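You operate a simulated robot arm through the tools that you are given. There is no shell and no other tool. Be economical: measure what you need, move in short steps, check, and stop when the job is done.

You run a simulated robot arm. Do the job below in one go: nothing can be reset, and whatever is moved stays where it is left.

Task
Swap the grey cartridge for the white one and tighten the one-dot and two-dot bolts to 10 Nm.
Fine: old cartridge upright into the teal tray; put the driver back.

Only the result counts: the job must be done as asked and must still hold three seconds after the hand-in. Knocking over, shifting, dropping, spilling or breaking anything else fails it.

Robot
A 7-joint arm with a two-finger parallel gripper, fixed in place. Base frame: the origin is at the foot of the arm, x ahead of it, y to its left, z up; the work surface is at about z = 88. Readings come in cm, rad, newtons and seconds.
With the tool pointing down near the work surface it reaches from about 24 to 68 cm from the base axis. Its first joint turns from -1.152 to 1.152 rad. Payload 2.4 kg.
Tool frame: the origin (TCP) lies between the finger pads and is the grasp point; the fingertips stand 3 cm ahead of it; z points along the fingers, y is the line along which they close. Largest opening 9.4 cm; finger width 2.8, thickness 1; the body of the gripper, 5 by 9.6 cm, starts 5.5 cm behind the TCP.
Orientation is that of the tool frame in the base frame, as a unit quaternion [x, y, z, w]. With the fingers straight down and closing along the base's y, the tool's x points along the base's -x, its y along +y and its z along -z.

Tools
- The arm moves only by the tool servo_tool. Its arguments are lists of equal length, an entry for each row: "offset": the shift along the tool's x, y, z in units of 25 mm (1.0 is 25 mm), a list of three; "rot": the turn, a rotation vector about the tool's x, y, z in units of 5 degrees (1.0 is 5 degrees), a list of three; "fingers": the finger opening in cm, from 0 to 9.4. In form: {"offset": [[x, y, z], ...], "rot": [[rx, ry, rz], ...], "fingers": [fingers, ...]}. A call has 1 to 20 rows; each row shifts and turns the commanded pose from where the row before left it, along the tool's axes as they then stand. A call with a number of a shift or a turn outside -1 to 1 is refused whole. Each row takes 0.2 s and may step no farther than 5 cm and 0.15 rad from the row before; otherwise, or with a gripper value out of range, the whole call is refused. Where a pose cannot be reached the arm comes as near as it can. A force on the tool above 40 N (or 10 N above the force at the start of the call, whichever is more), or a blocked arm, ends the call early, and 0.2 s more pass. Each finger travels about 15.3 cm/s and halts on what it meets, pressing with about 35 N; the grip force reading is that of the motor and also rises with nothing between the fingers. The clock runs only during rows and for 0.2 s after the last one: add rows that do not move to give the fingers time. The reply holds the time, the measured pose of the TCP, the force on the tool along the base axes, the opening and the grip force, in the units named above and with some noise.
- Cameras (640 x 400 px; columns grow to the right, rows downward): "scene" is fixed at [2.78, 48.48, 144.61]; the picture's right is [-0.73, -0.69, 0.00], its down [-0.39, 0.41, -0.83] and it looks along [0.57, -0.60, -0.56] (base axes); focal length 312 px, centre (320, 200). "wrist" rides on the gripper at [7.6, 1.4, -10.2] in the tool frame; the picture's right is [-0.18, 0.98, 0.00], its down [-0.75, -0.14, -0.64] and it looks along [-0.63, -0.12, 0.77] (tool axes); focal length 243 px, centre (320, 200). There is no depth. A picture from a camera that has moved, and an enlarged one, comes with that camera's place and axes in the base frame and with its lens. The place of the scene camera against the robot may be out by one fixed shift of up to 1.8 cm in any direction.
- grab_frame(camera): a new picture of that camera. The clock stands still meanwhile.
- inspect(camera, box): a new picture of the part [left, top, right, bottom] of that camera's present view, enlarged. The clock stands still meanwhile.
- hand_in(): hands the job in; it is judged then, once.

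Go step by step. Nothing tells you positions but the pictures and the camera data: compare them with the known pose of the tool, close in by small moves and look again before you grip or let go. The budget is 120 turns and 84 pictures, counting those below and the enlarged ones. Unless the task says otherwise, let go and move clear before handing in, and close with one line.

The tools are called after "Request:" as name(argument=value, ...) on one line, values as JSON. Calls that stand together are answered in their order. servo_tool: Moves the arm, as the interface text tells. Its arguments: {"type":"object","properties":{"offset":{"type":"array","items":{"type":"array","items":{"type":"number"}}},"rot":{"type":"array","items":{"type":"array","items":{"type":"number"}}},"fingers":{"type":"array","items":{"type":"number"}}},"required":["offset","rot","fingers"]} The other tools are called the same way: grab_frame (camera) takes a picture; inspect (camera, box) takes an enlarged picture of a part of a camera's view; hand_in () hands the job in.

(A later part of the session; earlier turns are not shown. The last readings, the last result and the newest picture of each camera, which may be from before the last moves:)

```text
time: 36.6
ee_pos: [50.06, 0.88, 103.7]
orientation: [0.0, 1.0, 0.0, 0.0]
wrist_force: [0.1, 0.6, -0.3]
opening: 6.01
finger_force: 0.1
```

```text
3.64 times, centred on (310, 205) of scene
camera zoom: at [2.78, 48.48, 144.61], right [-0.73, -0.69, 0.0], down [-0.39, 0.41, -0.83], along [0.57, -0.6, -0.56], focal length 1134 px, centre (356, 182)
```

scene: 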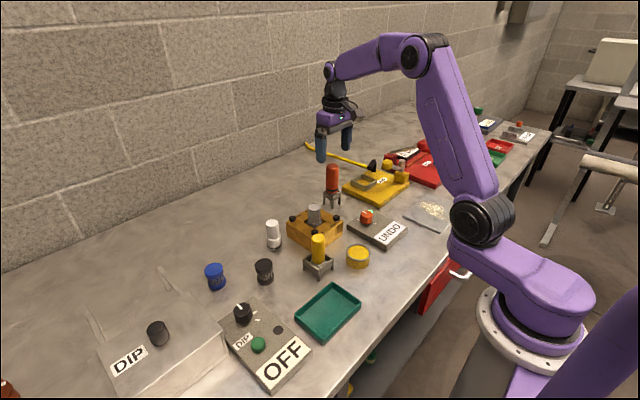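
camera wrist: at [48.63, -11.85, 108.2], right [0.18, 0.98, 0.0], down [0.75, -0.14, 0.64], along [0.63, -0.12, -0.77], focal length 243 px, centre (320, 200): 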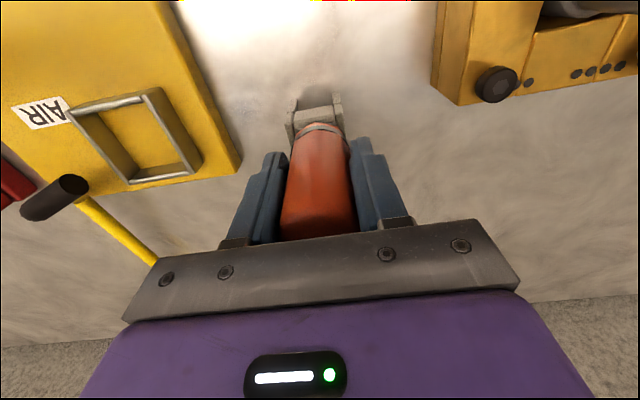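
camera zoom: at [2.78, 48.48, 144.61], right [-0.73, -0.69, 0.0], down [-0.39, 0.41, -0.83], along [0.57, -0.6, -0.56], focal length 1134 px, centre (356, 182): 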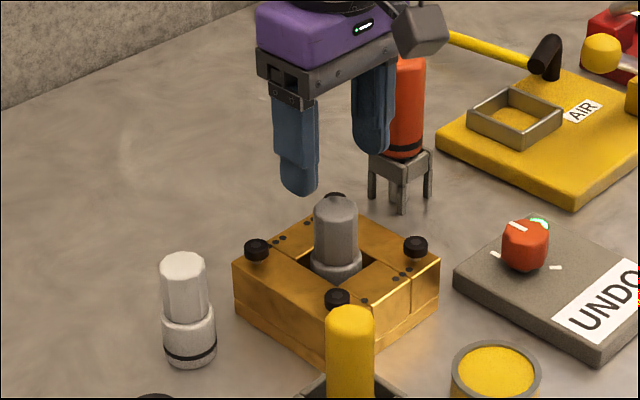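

The cartridge is centred between the fingers. I'll lower to z 96.2 and grip its upper body.

Request:
servo_tool(offset=[[0, 0.04, 0.75], [0, 0, 0.75], [0, 0, 0.75], [0, 0, 0.75], [0, 0, 0], [0, 0, 0], [0, 0, 0], [0, 0, 0], [0, 0, 0]], rot=[[0, 0, 0], [0, 0, 0], [0, 0, 0], [0, 0, 0], [0, 0, 0], [0, 0, 0], [0, 0, 0], [0, 0, 0], [0, 0, 0]], fingers=[6, 6, 6, 6, 5, 4, 3, 2, 2])

Request:
inspect(camera="scene", box=[250, 150, 370, 260])

```text
time: 38.6
ee_pos: [50.0, 1.14, 96.17]
orientation: [0.001, 1.0, 0.0, -0.001]
wrist_force: [0.5, -0.1, -0.9]
opening: 3.68
finger_force: 35.2
```

```text
3.64 times, centred on (310, 205) of scene
camera zoom: at [2.78, 48.48, 144.61], right [-0.73, -0.69, 0.0], down [-0.39, 0.41, -0.83], along [0.57, -0.6, -0.56], focal length 1134 px, centre (356, 182)
```

zoom: 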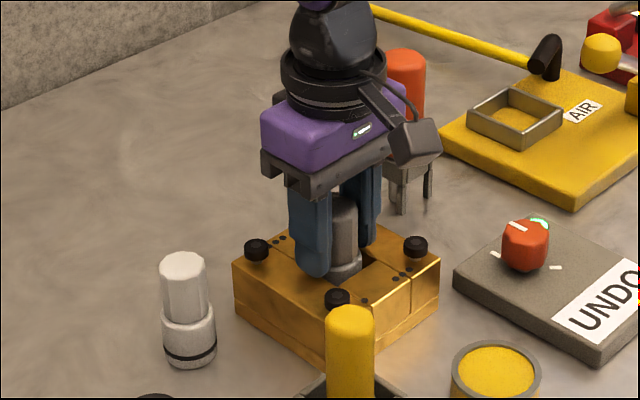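

Gripped at 3.68 cm. I'll test-lift gently and watch the force for any sign that it is still held.

Request:
servo_tool(offset=[[0, 0, -0.08], [0, 0, -0.08], [0, 0, -0.08], [0, 0, -0.08], [0, 0, 0]], rot=[[0, 0, 0], [0, 0, 0], [0, 0, 0], [0, 0, 0], [0, 0, 0]], fingers=[2, 2, 2, 2, 2])

```text
time: 39.8
ee_pos: [50.02, 0.96, 97.03]
orientation: [-0.001, 1.0, 0.0, 0.0]
wrist_force: [-0.6, -0.8, -0.3]
opening: 3.67
finger_force: 34.9
```

No resistance. I'll lift on and look.

Request:
servo_tool(offset=[[0, 0, -0.5], [0, 0, -0.8], [0, 0, -0.9], [0, 0, -0.9], [0, 0, -0.9]], rot=[[0, 0, 0], [0, 0, 0], [0, 0, 0], [0, 0, 0], [0, 0, 0]], fingers=[2, 2, 2, 2, 2])

Request:
grab_frame(camera="scene")

Request:
inspect(camera="wrist", box=[220, 60, 420, 210])

```text
time: 41.0
ee_pos: [50.0, 1.01, 107.02]
orientation: [0.0, 1.0, 0.0, 0.0]
wrist_force: [-0.9, 0.8, -1.0]
opening: 3.66
finger_force: 35.0
```

```text
40 pictures are left
```

scene: 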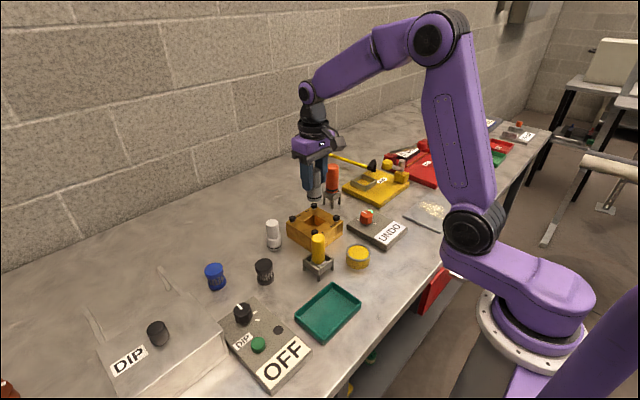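

```text
2.67 times, centred on (320, 135) of wrist
camera zoom: at [42.3, 2.48, 117.19], right [0.18, 0.98, 0.0], down [0.75, -0.14, 0.64], along [0.63, -0.12, -0.77], focal length 647 px, centre (320, 373)
```

zoom: 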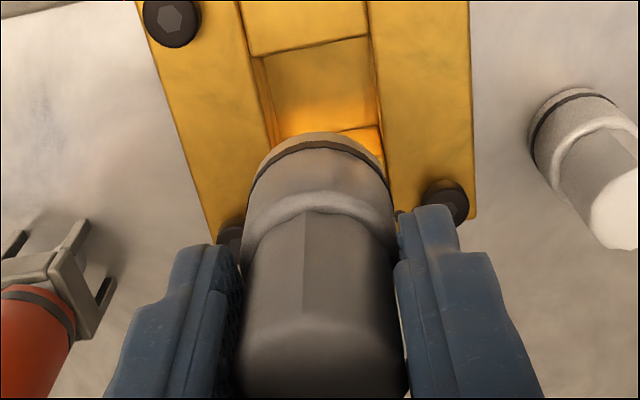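

The grey cartridge is out; its bottom is about 6 cm below the TCP. The tray spans roughly x 26.5–35, y 11.5–23.5, so I'll carry it over the centre (31, 17.5).

Request:
servo_tool(offset=[[0, 0, -0.8], [0.95, 0.83, 0], [0.95, 0.83, 0], [0.95, 0.83, 0], [0.95, 0.83, 0], [0.95, 0.83, 0], [0.95, 0.83, 0], [0.95, 0.83, 0], [0.95, 0.83, 0], [0, 0, 0.8], [0, 0, 0.8], [0, 0, 0.8]], rot=[[0, 0, 0], [0, 0, 0], [0, 0, 0], [0, 0, 0], [0, 0, 0], [0, 0, 0], [0, 0, 0], [0, 0, 0], [0, 0, 0], [0, 0, 0], [0, 0, 0], [0, 0, 0]], fingers=[2, 2, 2, 2, 2, 2, 2, 2, 2, 2, 2, 2])

Request:
grab_frame(camera="wrist")

Request:
inspect(camera="scene", box=[230, 220, 430, 360])

```text
time: 43.6
ee_pos: [30.97, 17.53, 103.07]
orientation: [-0.001, 1.0, 0.0, 0.0]
wrist_force: [-0.2, 0.5, -0.7]
opening: 3.61
finger_force: 35.1
```

```text
38 pictures are left
camera wrist: at [23.25, 19.05, 113.14], right [0.18, 0.98, 0.0], down [0.75, -0.14, 0.64], along [0.63, -0.12, -0.77], focal length 243 px, centre (320, 200)
```

wrist: 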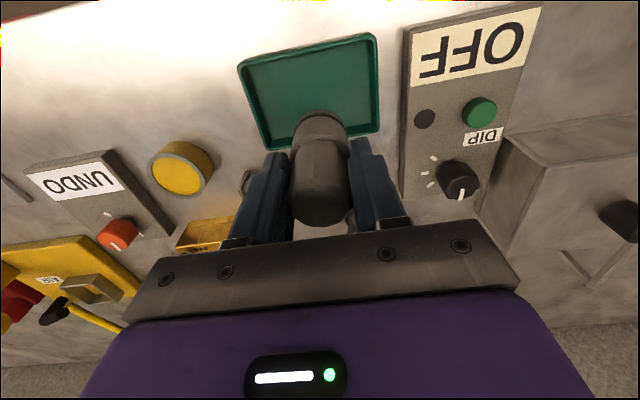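

```text
2.86 times, centred on (330, 290) of scene
camera zoom: at [2.78, 48.48, 144.61], right [-0.73, -0.69, 0.0], down [-0.39, 0.41, -0.83], along [0.57, -0.6, -0.56], focal length 891 px, centre (291, -57)
```

zoom: 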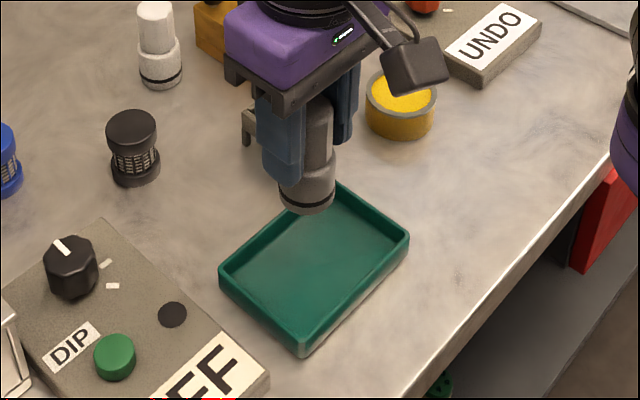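

Tray centre ≈ (30.4, 17.3), under the cartridge. I'll lower it, slowing near the bottom.

Request:
servo_tool(offset=[[0.2, -0.08, 0.8], [0, 0, 0.8], [0, 0, 0.8], [0, 0, 0.4], [0, 0, 0.08], [0, 0, 0.08], [0, 0, 0]], rot=[[0, 0, 0], [0, 0, 0], [0, 0, 0], [0, 0, 0], [0, 0, 0], [0, 0, 0], [0, 0, 0]], fingers=[2, 2, 2, 2, 2, 2, 2])

Request:
inspect(camera="scene", box=[280, 250, 380, 350])

```text
time: 45.2
ee_pos: [30.52, 17.37, 95.63]
orientation: [0.0, 1.0, 0.0, 0.0]
wrist_force: [0.5, 0.2, -1.1]
opening: 3.62
finger_force: 35.0
```

```text
4.00 times, centred on (330, 300) of scene
camera zoom: at [2.78, 48.48, 144.61], right [-0.73, -0.69, 0.0], down [-0.39, 0.41, -0.83], along [0.57, -0.6, -0.56], focal length 1247 px, centre (280, -200)
```

zoom: 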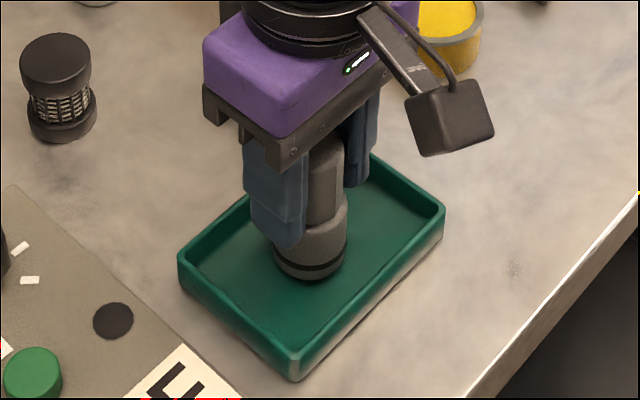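

Well inside the tray; now millimetre steps until contact.

Request:
servo_tool(offset=[[0, 0, 0.06], [0, 0, 0.06], [0, 0, 0.06], [0, 0, 0]], rot=[[0, 0, 0], [0, 0, 0], [0, 0, 0], [0, 0, 0]], fingers=[2, 2, 2, 2])

```text
time: 46.2
ee_pos: [30.4, 17.37, 95.21]
orientation: [0.0, 1.0, 0.0, 0.0]
wrist_force: [0.0, 0.1, -0.7]
opening: 3.66
finger_force: 35.0
```

Request:
servo_tool(offset=[[0, 0, 0.05], [0, 0, 0.05], [0, 0, 0.04], [0, 0, 0.04], [0, 0, 0]], rot=[[0, 0, 0], [0, 0, 0], [0, 0, 0], [0, 0, 0], [0, 0, 0]], fingers=[2, 2, 2, 2, 2])

```text
time: 47.4
ee_pos: [30.53, 17.39, 94.76]
orientation: [0.0, 1.0, 0.001, 0.001]
wrist_force: [1.1, 0.2, 22.0]
opening: 3.64
finger_force: 34.9
```

It's on the tray floor. I'll ease off slightly, open, and rise.

Request:
servo_tool(offset=[[0, 0, -0.03], [0, 0, 0], [0, 0, 0], [0, 0, 0], [0, 0, 0], [0, 0, -0.4], [0, 0, -0.8], [0, 0, -0.9], [0, 0, -0.9], [0, 0, -0.9]], rot=[[0, 0, 0], [0, 0, 0], [0, 0, 0], [0, 0, 0], [0, 0, 0], [0, 0, 0], [0, 0, 0], [0, 0, 0], [0, 0, 0], [0, 0, 0]], fingers=[2, 4, 5, 6, 6.5, 6.5, 6.5, 6.5, 6.5, 6.5])

Request:
inspect(camera="scene", box=[220, 210, 420, 350])

```text
time: 49.6
ee_pos: [30.26, 17.4, 104.62]
orientation: [0.0, 1.0, -0.001, 0.0]
wrist_force: [0.4, -0.2, 0.2]
opening: 6.47
finger_force: 0.2
```

```text
2.86 times, centred on (320, 280) of scene
camera zoom: at [2.78, 48.48, 144.61], right [-0.73, -0.69, 0.0], down [-0.39, 0.41, -0.83], along [0.57, -0.6, -0.56], focal length 891 px, centre (320, -29)
```

zoom: 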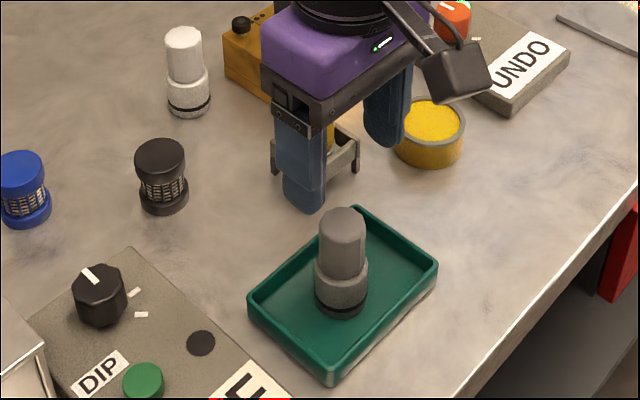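

The grey cartridge stands upright in the tray. Now over to the white one, at about (55.2, 11.5).

Request:
servo_tool(offset=[[-0.907, -0.215, 0], [-0.907, -0.215, 0], [-0.907, -0.215, 0], [-0.907, -0.215, 0], [-0.907, -0.215, 0], [-0.907, -0.215, 0], [-0.907, -0.215, 0], [-0.907, -0.215, 0], [-0.907, -0.215, 0], [-0.907, -0.215, 0], [-0.907, -0.215, 0]], rot=[[0, 0, 0], [0, 0, 0], [0, 0, 0], [0, 0, 0], [0, 0, 0], [0, 0, 0], [0, 0, 0], [0, 0, 0], [0, 0, 0], [0, 0, 0], [0, 0, 0]], fingers=[6.5, 6.5, 6.5, 6.5, 6.5, 6.5, 6.5, 6.5, 6.5, 6.5, 6.5])

Request:
inspect(camera="wrist", box=[220, 60, 420, 210])

```text
time: 52.0
ee_pos: [55.37, 11.23, 104.64]
orientation: [-0.001, 1.0, 0.0, 0.0]
wrist_force: [0.2, -0.6, 0.4]
opening: 6.48
finger_force: 0.0
```

```text
2.67 times, centred on (320, 135) of wrist
camera zoom: at [47.79, 12.9, 114.71], right [0.18, 0.98, 0.0], down [0.75, -0.14, 0.64], along [0.63, -0.12, -0.77], focal length 647 px, centre (320, 373)
```

zoom: 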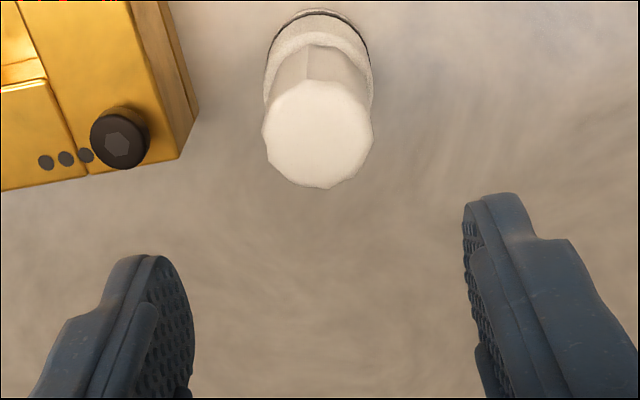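

White cartridge axis ≈ (54.6, 11.35). I'll shift, lower to z ≈ 94.4 (same grip height as grey), and close.

Request:
servo_tool(offset=[[0.3, 0.05, 0], [0, 0, 0.82], [0, 0, 0.82], [0, 0, 0.82], [0, 0, 0.82], [0, 0, 0.82], [0, 0, 0], [0, 0, 0], [0, 0, 0], [0, 0, 0], [0, 0, 0]], rot=[[0, 0, 0], [0, 0, 0], [0, 0, 0], [0, 0, 0], [0, 0, 0], [0, 0, 0], [0, 0, 0], [0, 0, 0], [0, 0, 0], [0, 0, 0], [0, 0, 0]], fingers=[6.5, 6.5, 6.5, 6.5, 6.5, 6.5, 5, 4, 3, 2, 2])

Request:
inspect(camera="scene", box=[230, 170, 350, 260])

```text
time: 54.4
ee_pos: [54.59, 11.66, 94.33]
orientation: [0.0, 1.0, 0.0, 0.001]
wrist_force: [-0.2, -0.2, 0.7]
opening: 3.66
finger_force: 35.4
```

```text
4.44 times, centred on (290, 215) of scene
camera zoom: at [2.78, 48.48, 144.61], right [-0.73, -0.69, 0.0], down [-0.39, 0.41, -0.83], along [0.57, -0.6, -0.56], focal length 1386 px, centre (453, 133)
```

zoom: 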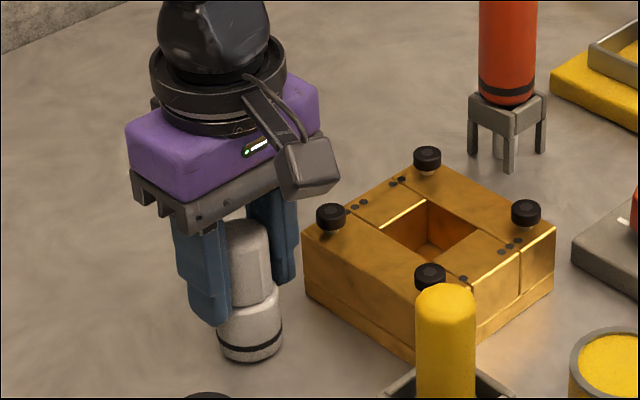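

Gripped. I'll lift it straight up and carry it over the block.

Request:
servo_tool(offset=[[0, 0, -0.4], [0, 0, -0.9], [0, 0, -0.9], [0, 0, -0.9], [0, 0, -0.9], [0.368, -0.84, 0], [0.368, -0.84, 0], [0.368, -0.84, 0], [0.368, -0.84, 0], [0.368, -0.84, 0], [0, 0, 0]], rot=[[0, 0, 0], [0, 0, 0], [0, 0, 0], [0, 0, 0], [0, 0, 0], [0, 0, 0], [0, 0, 0], [0, 0, 0], [0, 0, 0], [0, 0, 0], [0, 0, 0]], fingers=[2, 2, 2, 2, 2, 2, 2, 2, 2, 2, 2])

Request:
inspect(camera="wrist", box=[220, 60, 420, 210])

```text
time: 56.8
ee_pos: [50.06, 0.94, 104.34]
orientation: [0.001, 1.0, 0.0, 0.0]
wrist_force: [0.4, 0.0, -0.5]
opening: 3.63
finger_force: 34.7
```

```text
2.67 times, centred on (320, 135) of wrist
camera zoom: at [42.4, 2.46, 114.42], right [0.18, 0.98, 0.0], down [0.75, -0.14, 0.64], along [0.63, -0.12, -0.77], focal length 647 px, centre (320, 373)
```

zoom: 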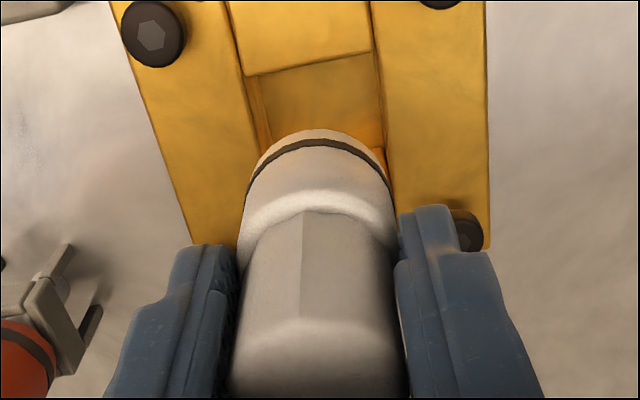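

It matches the pose the grey one had above the hole. I'll lower until it's just above the hole and check.

Request:
servo_tool(offset=[[0, 0, 0.7], [0, 0, 0.7], [0, 0, 0.5], [0, 0, 0.2], [0, 0, 0]], rot=[[0, 0, 0], [0, 0, 0], [0, 0, 0], [0, 0, 0], [0, 0, 0]], fingers=[2, 2, 2, 2, 2])

Request:
inspect(camera="scene", box=[280, 170, 350, 250])

Request:
inspect(camera="wrist", box=[250, 60, 390, 160])

```text
time: 58.0
ee_pos: [50.05, 1.1, 99.07]
orientation: [0.0, 1.0, 0.0, 0.0]
wrist_force: [-0.1, 1.0, -1.4]
opening: 3.66
finger_force: 35.3
```

```text
5.00 times, centred on (315, 210) of scene
camera zoom: at [2.78, 48.48, 144.61], right [-0.73, -0.69, 0.0], down [-0.39, 0.41, -0.83], along [0.57, -0.6, -0.56], focal length 1559 px, centre (345, 150)
```

zoom: 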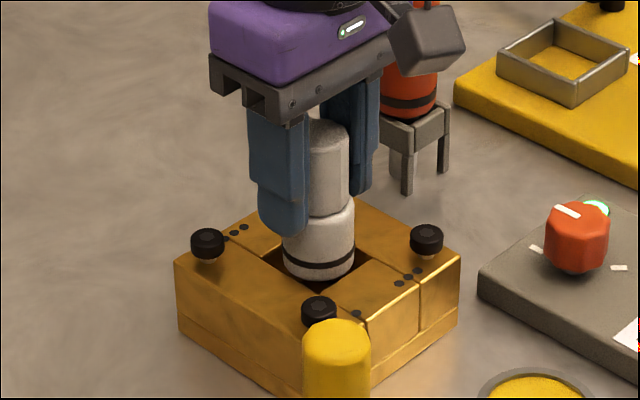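

```text
4.00 times, centred on (320, 110) of wrist
camera zoom: at [42.38, 2.54, 109.21], right [0.18, 0.98, 0.0], down [0.75, -0.14, 0.64], along [0.63, -0.12, -0.77], focal length 970 px, centre (320, 560)
```

zoom: 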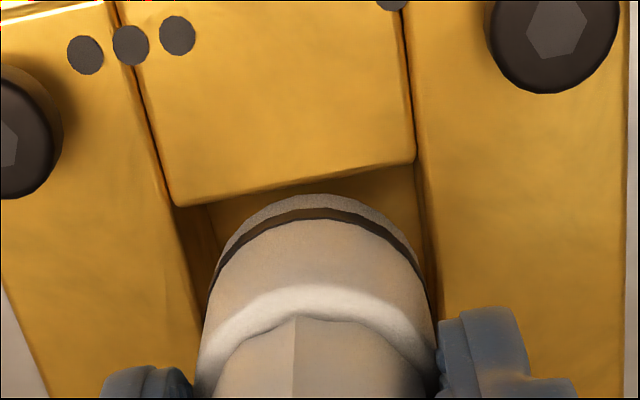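

Centred over the hole. I'll lower slowly into the seat, watching the force.

Request:
servo_tool(offset=[[0, 0, 0.2], [0, 0, 0.2], [0, 0, 0.2], [0, 0, 0.2], [0, 0, 0.1], [0, 0, 0.06], [0, 0, 0]], rot=[[0, 0, 0], [0, 0, 0], [0, 0, 0], [0, 0, 0], [0, 0, 0], [0, 0, 0], [0, 0, 0]], fingers=[2, 2, 2, 2, 2, 2, 2])

```text
time: 59.6
ee_pos: [50.11, 1.16, 96.71]
orientation: [0.0, 1.0, 0.0, 0.001]
wrist_force: [-0.5, 0.1, -0.8]
opening: 3.66
finger_force: 35.1
```

Request:
servo_tool(offset=[[0, 0, 0.05], [0, 0, 0.05], [0, 0, 0.04], [0, 0, 0.04], [0, 0, 0]], rot=[[0, 0, 0], [0, 0, 0], [0, 0, 0], [0, 0, 0], [0, 0, 0]], fingers=[2, 2, 2, 2, 2])

```text
time: 60.8
ee_pos: [50.15, 1.02, 96.14]
orientation: [0.0, 1.0, -0.001, 0.0]
wrist_force: [0.0, 1.3, -0.8]
opening: 3.64
finger_force: 34.8
```

Request:
servo_tool(offset=[[0, 0, 0.04], [0, 0, 0.04], [0, 0, 0.04], [0, 0, 0]], rot=[[0, 0, 0], [0, 0, 0], [0, 0, 0], [0, 0, 0]], fingers=[2, 2, 2, 2])

Request:
inspect(camera="scene", box=[280, 170, 350, 250])

```text
time: 61.8
ee_pos: [50.11, 1.12, 96.07]
orientation: [0.001, 1.0, 0.0, 0.0]
wrist_force: [-3.9, -1.2, 10.2]
opening: 3.65
finger_force: 35.2
```

```text
5.00 times, centred on (315, 210) of scene
camera zoom: at [2.75, 48.47, 144.62], right [-0.73, -0.69, 0.0], down [-0.39, 0.41, -0.83], along [0.57, -0.6, -0.56], focal length 1559 px, centre (345, 150)
```

zoom: 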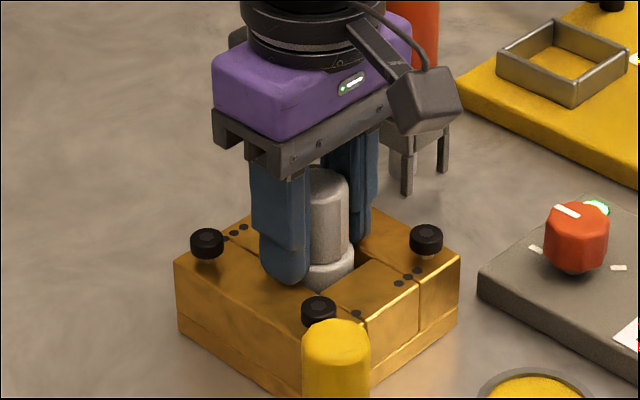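

Seated at the same height the grey one had. Release and rise, then check.

Request:
servo_tool(offset=[[0, 0, -0.03], [0, 0, 0], [0, 0, 0], [0, 0, 0], [0, 0, 0], [0, 0, -0.4], [0, 0, -0.8], [0, 0, -0.9], [0, 0, -0.9], [0, 0, -0.9]], rot=[[0, 0, 0], [0, 0, 0], [0, 0, 0], [0, 0, 0], [0, 0, 0], [0, 0, 0], [0, 0, 0], [0, 0, 0], [0, 0, 0], [0, 0, 0]], fingers=[2, 4, 5, 6, 6, 6, 6, 6, 6, 6])

Request:
grab_frame(camera="wrist")

```text
time: 64.0
ee_pos: [50.15, 1.05, 105.83]
orientation: [0.0, 1.0, 0.0, 0.0]
wrist_force: [-0.4, -0.1, -0.1]
opening: 6.0
finger_force: 0.2
```

```text
28 pictures are left
camera wrist: at [42.49, 2.52, 115.93], right [0.18, 0.98, 0.0], down [0.75, -0.14, 0.64], along [0.63, -0.12, -0.77], focal length 243 px, centre (320, 200)
```

wrist: 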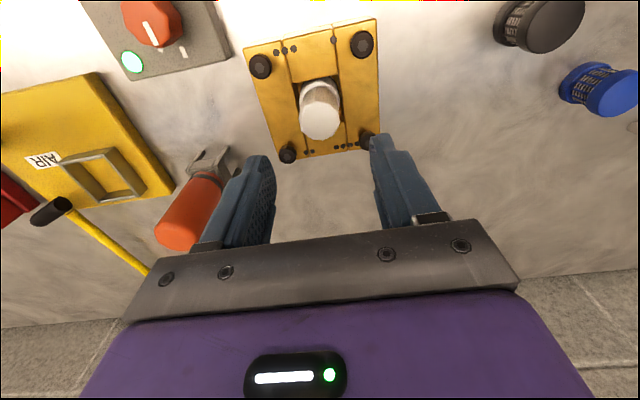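

The white cartridge is seated. Next the orange dial at about (41.3, −10.7): I'll hover above it.

Request:
servo_tool(offset=[[0.708, -0.94, 0], [0.708, -0.94, 0], [0.708, -0.94, 0], [0.708, -0.94, 0], [0.708, -0.94, 0], [0, 0, 0.77], [0, 0, 0.77], [0, 0, 0.77]], rot=[[0, 0, 0], [0, 0, 0], [0, 0, 0], [0, 0, 0], [0, 0, 0], [0, 0, 0], [0, 0, 0], [0, 0, 0]], fingers=[6, 6, 6, 6, 6, 6, 6, 6])

Request:
inspect(camera="wrist", box=[220, 50, 420, 200])

Request:
inspect(camera="scene", box=[330, 170, 420, 250])

```text
time: 65.8
ee_pos: [41.23, -10.7, 99.98]
orientation: [-0.001, 1.0, -0.001, 0.0]
wrist_force: [-0.4, 0.0, -0.2]
opening: 6.0
finger_force: 0.0
```

```text
2.67 times, centred on (320, 125) of wrist
camera zoom: at [33.55, -9.18, 110.1], right [0.18, 0.98, 0.0], down [0.75, -0.14, 0.64], along [0.63, -0.12, -0.77], focal length 647 px, centre (320, 400)
```

zoom: 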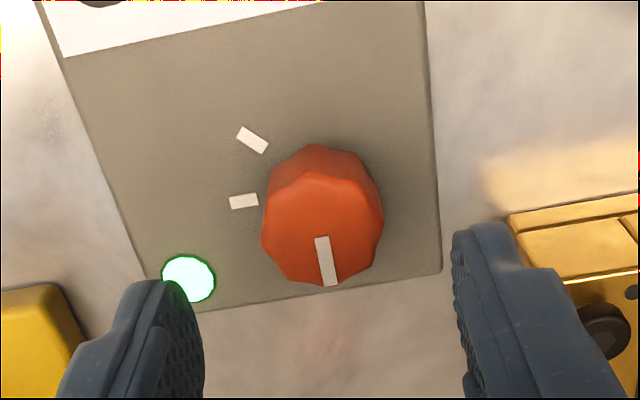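

```text
5.00 times, centred on (375, 210) of scene
camera zoom: at [2.78, 48.48, 144.61], right [-0.73, -0.69, 0.0], down [-0.39, 0.41, -0.83], along [0.57, -0.6, -0.56], focal length 1559 px, centre (45, 150)
```

zoom: 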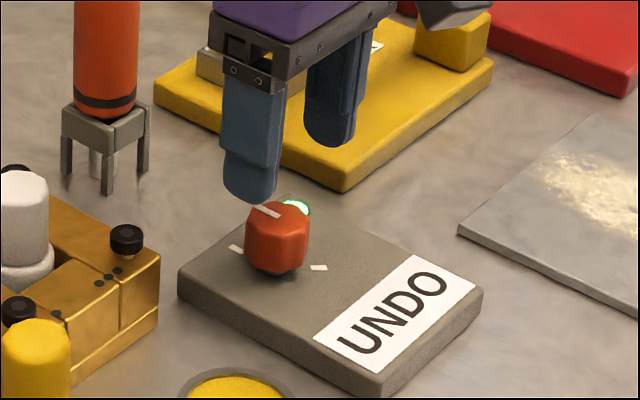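

The dial has marks at 0° (UNDO), 45°, 90° and 135° clockwise. I'll lower, grip the knob (axis ≈ (41.5, −10.6)), and turn one detent clockwise.

Request:
servo_tool(offset=[[-0.1, 0.04, 0.6], [0, 0, 0.7], [0, 0, 0.7], [0, 0, 0.46], [0, 0, 0], [0, 0, 0], [0, 0, 0], [0, 0, 0]], rot=[[0, 0, 0], [0, 0, 0], [0, 0, 0], [0, 0, 0], [0, 0, 0], [0, 0, 0], [0, 0, 0], [0, 0, 0]], fingers=[6, 6, 6, 6, 5, 4, 3, 2])

Request:
inspect(camera="scene", box=[330, 170, 420, 250])

```text
time: 67.6
ee_pos: [41.48, -10.7, 93.77]
orientation: [0.001, 1.0, 0.0, -0.001]
wrist_force: [-1.1, -7.9, -8.5]
opening: 3.4
finger_force: 44.9
```

```text
5.00 times, centred on (375, 210) of scene
camera zoom: at [2.79, 48.45, 144.62], right [-0.73, -0.69, 0.0], down [-0.39, 0.41, -0.83], along [0.57, -0.6, -0.56], focal length 1559 px, centre (45, 150)
```

zoom: 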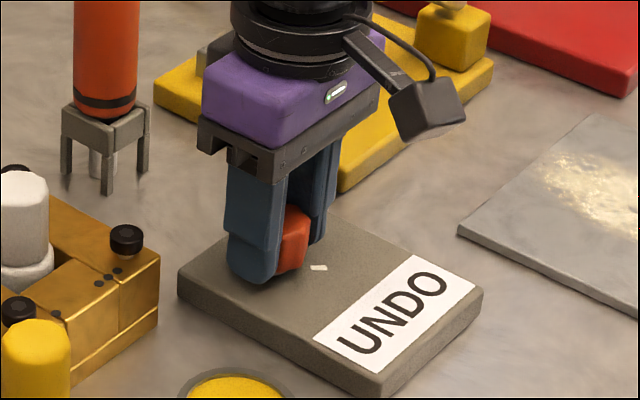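

Gripped; a small side force, so I'll shift 1 mm to −y, and turn 45° clockwise.

Request:
servo_tool(offset=[[0, -0.03, 0], [0, 0, 0], [0, 0, 0], [0, 0, 0], [0, 0, 0], [0, 0, 0], [0, 0, 0], [0, 0, 0], [0, 0, 0], [0, 0, 0], [0, 0, 0]], rot=[[0, 0, 0], [0, 0, 1], [0, 0, 1], [0, 0, 1], [0, 0, 1], [0, 0, 1], [0, 0, 1], [0, 0, 1], [0, 0, 1], [0, 0, 1], [0, 0, 0]], fingers=[2, 2, 2, 2, 2, 2, 2, 2, 2, 2, 2])

Request:
inspect(camera="scene", box=[330, 170, 420, 250])

```text
time: 70.0
ee_pos: [41.53, -10.69, 93.77]
orientation: [0.383, 0.924, 0.0, 0.0]
wrist_force: [2.7, -3.9, -22.8]
opening: 3.38
finger_force: 45.7
```

```text
5.00 times, centred on (375, 210) of scene
camera zoom: at [2.81, 48.46, 144.62], right [-0.73, -0.69, 0.0], down [-0.39, 0.41, -0.83], along [0.57, -0.6, -0.56], focal length 1559 px, centre (45, 150)
```

zoom: 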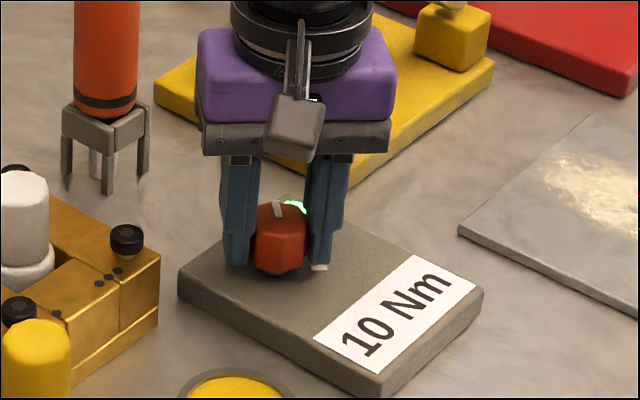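

Display reads 10 Nm. I'll open, rise, and turn the wrist back.

Request:
servo_tool(offset=[[0, 0, 0], [0, 0, 0], [0, 0, 0], [0, 0, 0], [0, 0, -0.4], [0, 0, -0.8], [0, 0, -0.9], [0, 0, -0.9], [0, 0, -0.9], [0, 0, -0.9], [0, 0, 0], [0, 0, 0], [0, 0, 0], [0, 0, 0], [0, 0, 0], [0, 0, 0], [0, 0, 0]], rot=[[0, 0, 0], [0, 0, 0], [0, 0, 0], [0, 0, 0], [0, 0, 0], [0, 0, 0], [0, 0, 0], [0, 0, 0], [0, 0, -1], [0, 0, -1], [0, 0, -1], [0, 0, -1], [0, 0, -1], [0, 0, -1], [0, 0, -1], [0, 0, -1], [0, 0, -1]], fingers=[3.4, 4, 5, 6, 6, 6, 6, 6, 6, 6, 6, 6, 6, 6, 7, 8, 9.4])

Request:
inspect(camera="scene", box=[290, 150, 430, 260])

```text
time: 73.6
ee_pos: [41.42, -10.67, 105.91]
orientation: [-0.001, 1.0, 0.0, 0.0]
wrist_force: [-0.9, -0.1, 0.4]
opening: 9.41
finger_force: 0.0
```

```text
3.64 times, centred on (360, 205) of scene
camera zoom: at [2.78, 48.48, 144.61], right [-0.73, -0.69, 0.0], down [-0.39, 0.41, -0.83], along [0.57, -0.6, -0.56], focal length 1134 px, centre (174, 182)
```

zoom: 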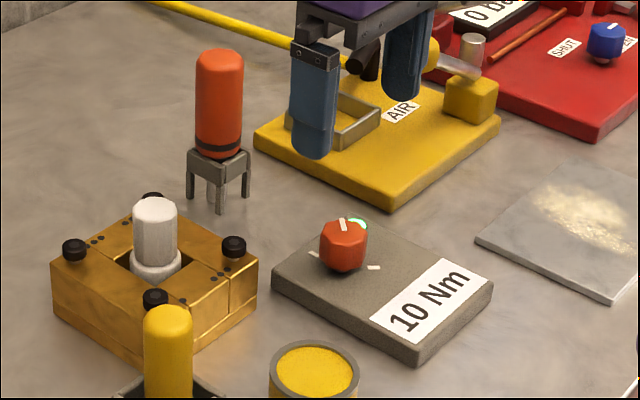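

Everything is in place and the dial stays at 10 Nm. Back to the driver at (56.3, −13.3) to grip it at the same height.

Request:
servo_tool(offset=[[-0.849, -0.151, -0.115], [-0.849, -0.151, -0.115], [-0.849, -0.151, -0.115], [-0.849, -0.151, -0.115], [-0.849, -0.151, -0.115], [-0.849, -0.151, -0.115], [-0.849, -0.151, -0.115], [0, 0, 0.8], [0, 0, 0.8], [0, 0, 0.8], [0, 0, 0.8], [0, 0, 0.78], [0, 0, 0], [0, 0, 0], [0, 0, 0], [0, 0, 0], [0, 0, 0]], rot=[[0, 0, 0], [0, 0, 0], [0, 0, 0], [0, 0, 0], [0, 0, 0], [0, 0, 0], [0, 0, 0], [0, 0, 0], [0, 0, 0], [0, 0, 0], [0, 0, 0], [0, 0, 0], [0, 0, 0], [0, 0, 0], [0, 0, 0], [0, 0, 0], [0, 0, 0]], fingers=[9.4, 9.4, 9.4, 9.4, 9.4, 9.4, 9.4, 9.4, 9.4, 9.4, 9.4, 9.4, 7, 5, 4, 2, 2])

Request:
inspect(camera="wrist", box=[220, 80, 420, 230])

```text
time: 77.2
ee_pos: [56.27, -13.39, 97.88]
orientation: [0.0, 1.0, 0.0, 0.0]
wrist_force: [0.6, 0.1, 0.2]
opening: 3.8
finger_force: 34.2
```

```text
2.67 times, centred on (320, 155) of wrist
camera zoom: at [48.64, -11.87, 108.03], right [0.18, 0.98, 0.0], down [0.75, -0.14, 0.64], along [0.63, -0.12, -0.77], focal length 647 px, centre (320, 320)
```

zoom: 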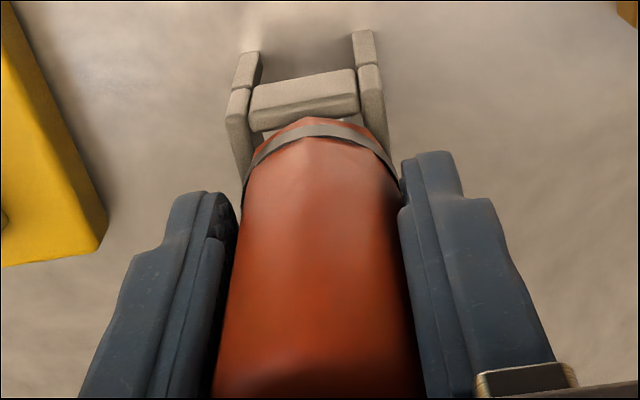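

Gripped again. I'll lift and go to the two-dot bolt first, hovering at (53.9, −3.3).

Request:
servo_tool(offset=[[0, 0, -0.5], [0, 0, -0.85], [0, 0, -0.85], [0, 0, -0.85], [0, 0, -0.85], [0, 0, -0.85], [0, 0, -0.85], [0.19, 0.81, 0], [0.19, 0.81, 0], [0.19, 0.81, 0], [0.19, 0.81, 0], [0.19, 0.81, 0], [0, 0, 0.8], [0, 0, 0.8], [0, 0, 0.8], [0, 0, 0]], rot=[[0, 0, 0], [0, 0, 0], [0, 0, 0], [0, 0, 0], [0, 0, 0], [0, 0, 0], [0, 0, 0], [0, 0, 0], [0, 0, 0], [0, 0, 0], [0, 0, 0], [0, 0, 0], [0, 0, 0], [0, 0, 0], [0, 0, 0], [0, 0, 0]], fingers=[2, 2, 2, 2, 2, 2, 2, 2, 2, 2, 2, 2, 2, 2, 2, 2])

Request:
inspect(camera="wrist", box=[270, 70, 370, 140])

Request:
inspect(camera="scene", box=[285, 160, 425, 250])

```text
time: 80.6
ee_pos: [53.9, -3.25, 105.84]
orientation: [0.0, 1.0, 0.0, -0.001]
wrist_force: [0.0, -0.6, -5.1]
opening: 3.78
finger_force: 34.4
```

```text
5.71 times, centred on (320, 105) of wrist
camera zoom: at [46.29, -1.76, 115.99], right [0.18, 0.98, 0.0], down [0.75, -0.14, 0.64], along [0.63, -0.12, -0.77], focal length 1386 px, centre (320, 743)
```

zoom: 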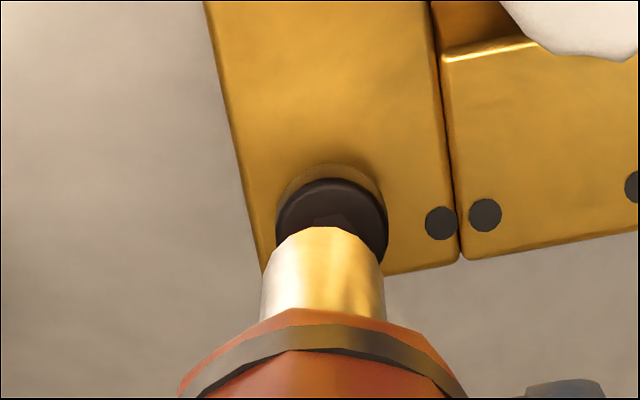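

```text
4.44 times, centred on (355, 205) of scene
camera zoom: at [2.78, 48.48, 144.61], right [-0.73, -0.69, 0.0], down [-0.39, 0.41, -0.83], along [0.57, -0.6, -0.56], focal length 1386 px, centre (164, 178)
```

zoom: 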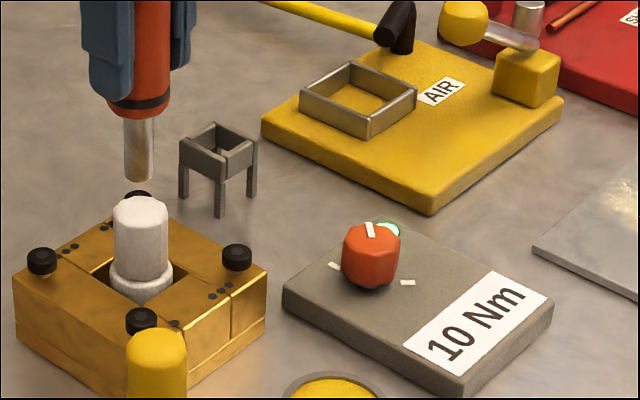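

Aligned to about 1 mm. I'll nudge +y and lower into contact.

Request:
servo_tool(offset=[[-0.01, 0.05, 0.1], [0, 0, 0.2], [0, 0, 0.16], [0, 0, 0.08], [0, 0, 0.04], [0, 0, 0.04], [0, 0, 0.04], [0, 0, 0]], rot=[[0, 0, 0], [0, 0, 0], [0, 0, 0], [0, 0, 0], [0, 0, 0], [0, 0, 0], [0, 0, 0], [0, 0, 0]], fingers=[2, 2, 2, 2, 2, 2, 2, 2])

```text
time: 82.4
ee_pos: [53.94, -3.13, 104.27]
orientation: [0.0, 1.0, 0.0, 0.0]
wrist_force: [-0.6, 0.2, -0.9]
opening: 3.77
finger_force: 34.2
```

Contact beginning. I'll press to about 12–15 N and look at the lamp.

Request:
servo_tool(offset=[[0, 0, 0.04], [0, 0, 0.04], [0, 0, 0]], rot=[[0, 0, 0], [0, 0, 0], [0, 0, 0]], fingers=[2, 2, 2])

Request:
inspect(camera="scene", box=[285, 170, 425, 260])

```text
time: 83.2
ee_pos: [53.92, -3.12, 104.05]
orientation: [0.0, 1.0, 0.0, 0.0]
wrist_force: [-2.4, -0.6, 5.4]
opening: 3.78
finger_force: 35.2
```

```text
4.44 times, centred on (355, 215) of scene
camera zoom: at [2.76, 48.48, 144.61], right [-0.73, -0.69, 0.0], down [-0.39, 0.41, -0.83], along [0.57, -0.6, -0.56], focal length 1386 px, centre (164, 133)
```

zoom: 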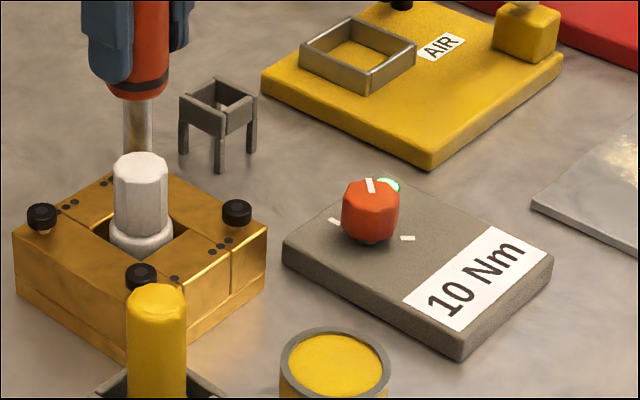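

Lamp stays green. I'll press to the same level as before and hold for 3 s, watching the force.

Request:
servo_tool(offset=[[0, 0, 0.05], [0, 0, 0.03], [0, 0, 0], [0, 0, 0], [0, 0, 0], [0, 0, 0], [0, 0, 0], [0, 0, 0], [0, 0, 0], [0, 0, 0], [0, 0, 0], [0, 0, 0], [0, 0, 0], [0, 0, 0], [0, 0, 0]], rot=[[0, 0, 0], [0, 0, 0], [0, 0, 0], [0, 0, 0], [0, 0, 0], [0, 0, 0], [0, 0, 0], [0, 0, 0], [0, 0, 0], [0, 0, 0], [0, 0, 0], [0, 0, 0], [0, 0, 0], [0, 0, 0], [0, 0, 0]], fingers=[2, 2, 2, 2, 2, 2, 2, 2, 2, 2, 2, 2, 2, 2, 2])

Request:
inspect(camera="wrist", box=[270, 50, 410, 140])

```text
time: 86.4
ee_pos: [54.04, -3.24, 103.8]
orientation: [-0.001, 1.0, 0.001, 0.0]
wrist_force: [2.4, 0.6, 12.0]
opening: 3.79
finger_force: 35.1
```

```text
4.44 times, centred on (340, 95) of wrist
camera zoom: at [46.25, -1.64, 114.01], right [0.18, 0.98, 0.0], down [0.75, -0.14, 0.64], along [0.63, -0.12, -0.77], focal length 1078 px, centre (231, 667)
```

zoom: 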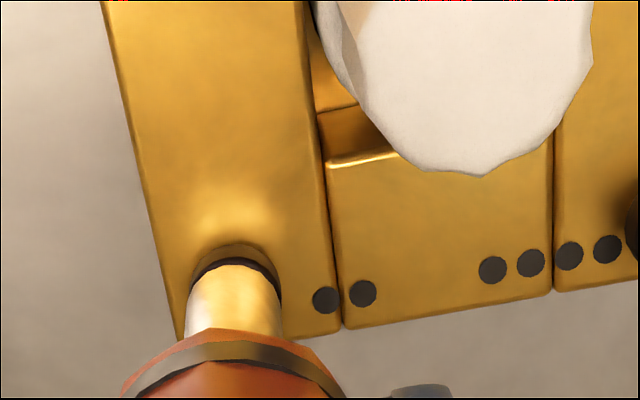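

Held long enough. I'll lift and go to hover over the one-dot bolt at (45.8, 5.1).

Request:
servo_tool(offset=[[0, 0, -0.4], [0, 0, -0.8], [0, 0, -0.9], [0, 0, -0.9], [0.815, 0.82, 0], [0.815, 0.82, 0], [0.815, 0.82, 0], [0.815, 0.82, 0], [0, 0, 0.8], [0, 0, 0.8], [0, 0, 0.6], [0, 0, 0]], rot=[[0, 0, 0], [0, 0, 0], [0, 0, 0], [0, 0, 0], [0, 0, 0], [0, 0, 0], [0, 0, 0], [0, 0, 0], [0, 0, 0], [0, 0, 0], [0, 0, 0], [0, 0, 0]], fingers=[2, 2, 2, 2, 2, 2, 2, 2, 2, 2, 2, 2])

Request:
inspect(camera="wrist", box=[270, 70, 370, 140])

Request:
inspect(camera="scene", box=[275, 170, 415, 260])

```text
time: 89.0
ee_pos: [45.96, 5.07, 105.84]
orientation: [-0.001, 1.0, 0.0, 0.0]
wrist_force: [0.0, 0.2, -4.9]
opening: 3.77
finger_force: 34.7
```

```text
5.71 times, centred on (320, 105) of wrist
camera zoom: at [38.15, 6.6, 115.93], right [0.18, 0.98, 0.0], down [0.75, -0.14, 0.64], along [0.63, -0.12, -0.77], focal length 1386 px, centre (320, 743)
```

zoom: 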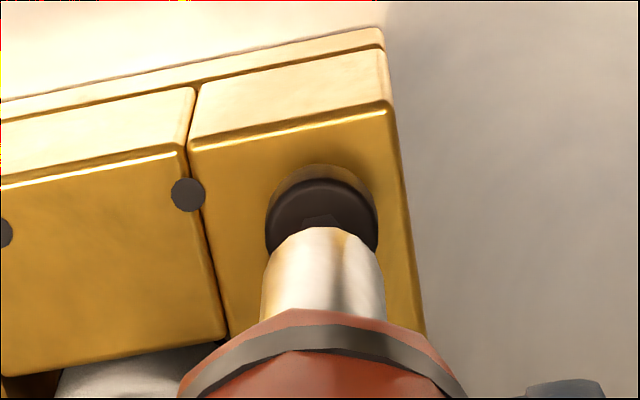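

```text
4.44 times, centred on (345, 215) of scene
camera zoom: at [2.78, 48.48, 144.61], right [-0.73, -0.69, 0.0], down [-0.39, 0.41, -0.83], along [0.57, -0.6, -0.56], focal length 1386 px, centre (209, 133)
```

zoom: 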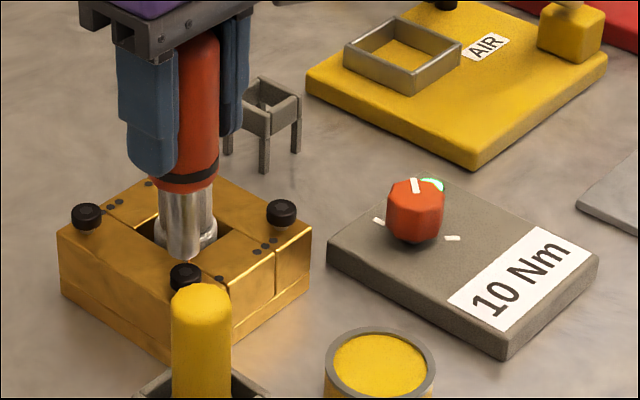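

Aligned. Lowering onto the one-dot bolt and pressing as before.

Request:
servo_tool(offset=[[0, 0, 0.2], [0, 0, 0.2], [0, 0, 0.14], [0, 0, 0.06], [0, 0, 0.04], [0, 0, 0.04], [0, 0, 0.04], [0, 0, 0]], rot=[[0, 0, 0], [0, 0, 0], [0, 0, 0], [0, 0, 0], [0, 0, 0], [0, 0, 0], [0, 0, 0], [0, 0, 0]], fingers=[2, 2, 2, 2, 2, 2, 2, 2])

```text
time: 90.8
ee_pos: [45.79, 5.12, 104.1]
orientation: [0.0, 1.0, 0.0, 0.001]
wrist_force: [0.7, 2.2, 6.0]
opening: 3.76
finger_force: 35.1
```

Request:
servo_tool(offset=[[0, 0, 0.05], [0, 0, 0.02], [0, 0, 0], [0, 0, 0], [0, 0, 0], [0, 0, 0], [0, 0, 0], [0, 0, 0], [0, 0, 0], [0, 0, 0], [0, 0, 0], [0, 0, 0], [0, 0, 0], [0, 0, 0], [0, 0, 0], [0, 0, 0]], rot=[[0, 0, 0], [0, 0, 0], [0, 0, 0], [0, 0, 0], [0, 0, 0], [0, 0, 0], [0, 0, 0], [0, 0, 0], [0, 0, 0], [0, 0, 0], [0, 0, 0], [0, 0, 0], [0, 0, 0], [0, 0, 0], [0, 0, 0], [0, 0, 0]], fingers=[2, 2, 2, 2, 2, 2, 2, 2, 2, 2, 2, 2, 2, 2, 2, 2])

Request:
inspect(camera="scene", box=[275, 170, 415, 260])

```text
time: 94.2
ee_pos: [45.62, 5.05, 103.87]
orientation: [0.0, 1.0, -0.001, 0.0]
wrist_force: [1.7, -0.8, 11.5]
opening: 3.77
finger_force: 35.1
```

```text
4.44 times, centred on (345, 215) of scene
camera zoom: at [2.77, 48.47, 144.61], right [-0.73, -0.69, 0.0], down [-0.39, 0.41, -0.83], along [0.57, -0.6, -0.56], focal length 1386 px, centre (209, 133)
```

zoom: 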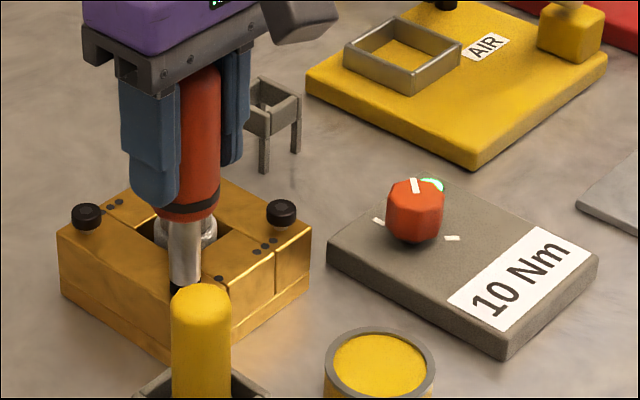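

Held again with the same force. I'll press a touch longer, then lift and return the driver over its stand.

Request:
servo_tool(offset=[[0, 0, 0.02], [0, 0, 0], [0, 0, 0], [0, 0, 0], [0, 0, -0.4], [0, 0, -0.8], [0, 0, -0.9], [0, 0, -0.9], [-0.53, -0.92, 0], [-0.53, -0.92, 0], [-0.53, -0.92, 0], [-0.53, -0.92, 0], [-0.53, -0.92, 0], [-0.53, -0.92, 0], [-0.53, -0.92, 0], [-0.53, -0.92, 0], [0, 0, 0.8], [0, 0, 0.8], [0, 0, 0.7], [0, 0, 0]], rot=[[0, 0, 0], [0, 0, 0], [0, 0, 0], [0, 0, 0], [0, 0, 0], [0, 0, 0], [0, 0, 0], [0, 0, 0], [0, 0, 0], [0, 0, 0], [0, 0, 0], [0, 0, 0], [0, 0, 0], [0, 0, 0], [0, 0, 0], [0, 0, 0], [0, 0, 0], [0, 0, 0], [0, 0, 0], [0, 0, 0]], fingers=[2, 2, 2, 2, 2, 2, 2, 2, 2, 2, 2, 2, 2, 2, 2, 2, 2, 2, 2, 2])

Request:
inspect(camera="wrist", box=[270, 70, 370, 140])

Request:
inspect(camera="scene", box=[275, 150, 415, 250])

```text
time: 98.4
ee_pos: [56.2, -13.34, 105.62]
orientation: [0.0, 1.0, 0.0, 0.0]
wrist_force: [0.7, 0.2, -4.6]
opening: 3.8
finger_force: 35.1
```

```text
5.71 times, centred on (320, 105) of wrist
camera zoom: at [48.68, -11.87, 115.72], right [0.18, 0.98, 0.0], down [0.75, -0.14, 0.64], along [0.63, -0.12, -0.77], focal length 1386 px, centre (320, 743)
```

zoom: 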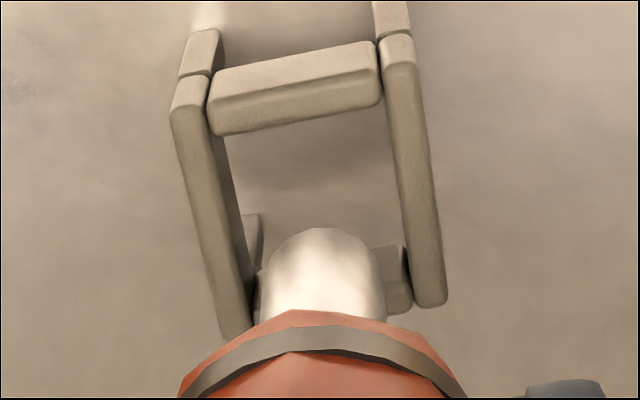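

```text
4.00 times, centred on (345, 200) of scene
camera zoom: at [2.79, 48.47, 144.61], right [-0.73, -0.69, 0.0], down [-0.39, 0.41, -0.83], along [0.57, -0.6, -0.56], focal length 1247 px, centre (220, 200)
```

zoom: 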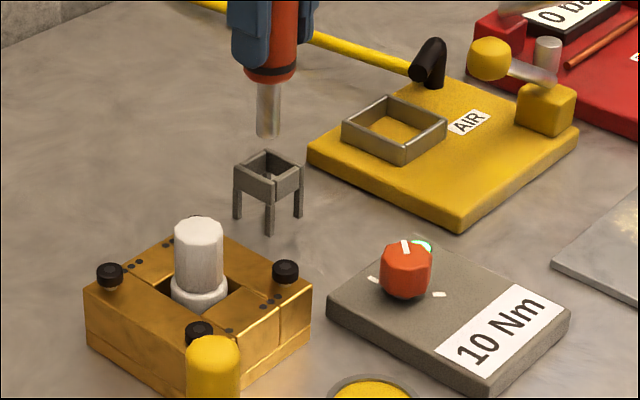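

Aligned with the stand as before. Lowering in, then millimetre steps to contact.

Request:
servo_tool(offset=[[0, -0.03, 0.4], [0, 0, 0.4], [0, 0, 0.4], [0, 0, 0.4], [0, 0, 0.4], [0, 0, 0.4], [0, 0, 0.3], [0, 0, 0.12], [0, 0, 0]], rot=[[0, 0, 0], [0, 0, 0], [0, 0, 0], [0, 0, 0], [0, 0, 0], [0, 0, 0], [0, 0, 0], [0, 0, 0], [0, 0, 0]], fingers=[2, 2, 2, 2, 2, 2, 2, 2, 2])

Request:
servo_tool(offset=[[0, 0, 0.04], [0, 0, 0.04], [0, 0, 0.04], [0, 0, 0]], rot=[[0, 0, 0], [0, 0, 0], [0, 0, 0], [0, 0, 0]], fingers=[2, 2, 2, 2])

```text
time: 100.4
ee_pos: [56.29, -13.43, 98.42]
orientation: [0.0, 1.0, 0.0, 0.0]
wrist_force: [-0.6, -0.3, -4.3]
opening: 3.76
finger_force: 35.2
```

```text
time: 101.4
ee_pos: [56.34, -13.54, 98.16]
orientation: [0.001, 1.0, 0.0, 0.0]
wrist_force: [0.1, 0.1, -4.6]
opening: 3.77
finger_force: 34.8
```

Request:
servo_tool(offset=[[0, 0, 0.04], [0, 0, 0.04], [0, 0, 0.03], [0, 0, 0]], rot=[[0, 0, 0], [0, 0, 0], [0, 0, 0], [0, 0, 0]], fingers=[2, 2, 2, 2])

```text
time: 102.4
ee_pos: [56.34, -13.43, 98.05]
orientation: [0.0, 1.0, -0.001, 0.0]
wrist_force: [-0.1, 0.0, -3.6]
opening: 3.77
finger_force: 34.8
```

Request:
servo_tool(offset=[[0, 0, 0.03], [0, 0, 0.03], [0, 0, 0]], rot=[[0, 0, 0], [0, 0, 0], [0, 0, 0]], fingers=[2, 2, 2])

```text
time: 103.2
ee_pos: [56.27, -13.39, 97.85]
orientation: [0.0, 1.0, -0.001, 0.002]
wrist_force: [-3.5, 0.4, 9.0]
opening: 3.79
finger_force: 35.1
```

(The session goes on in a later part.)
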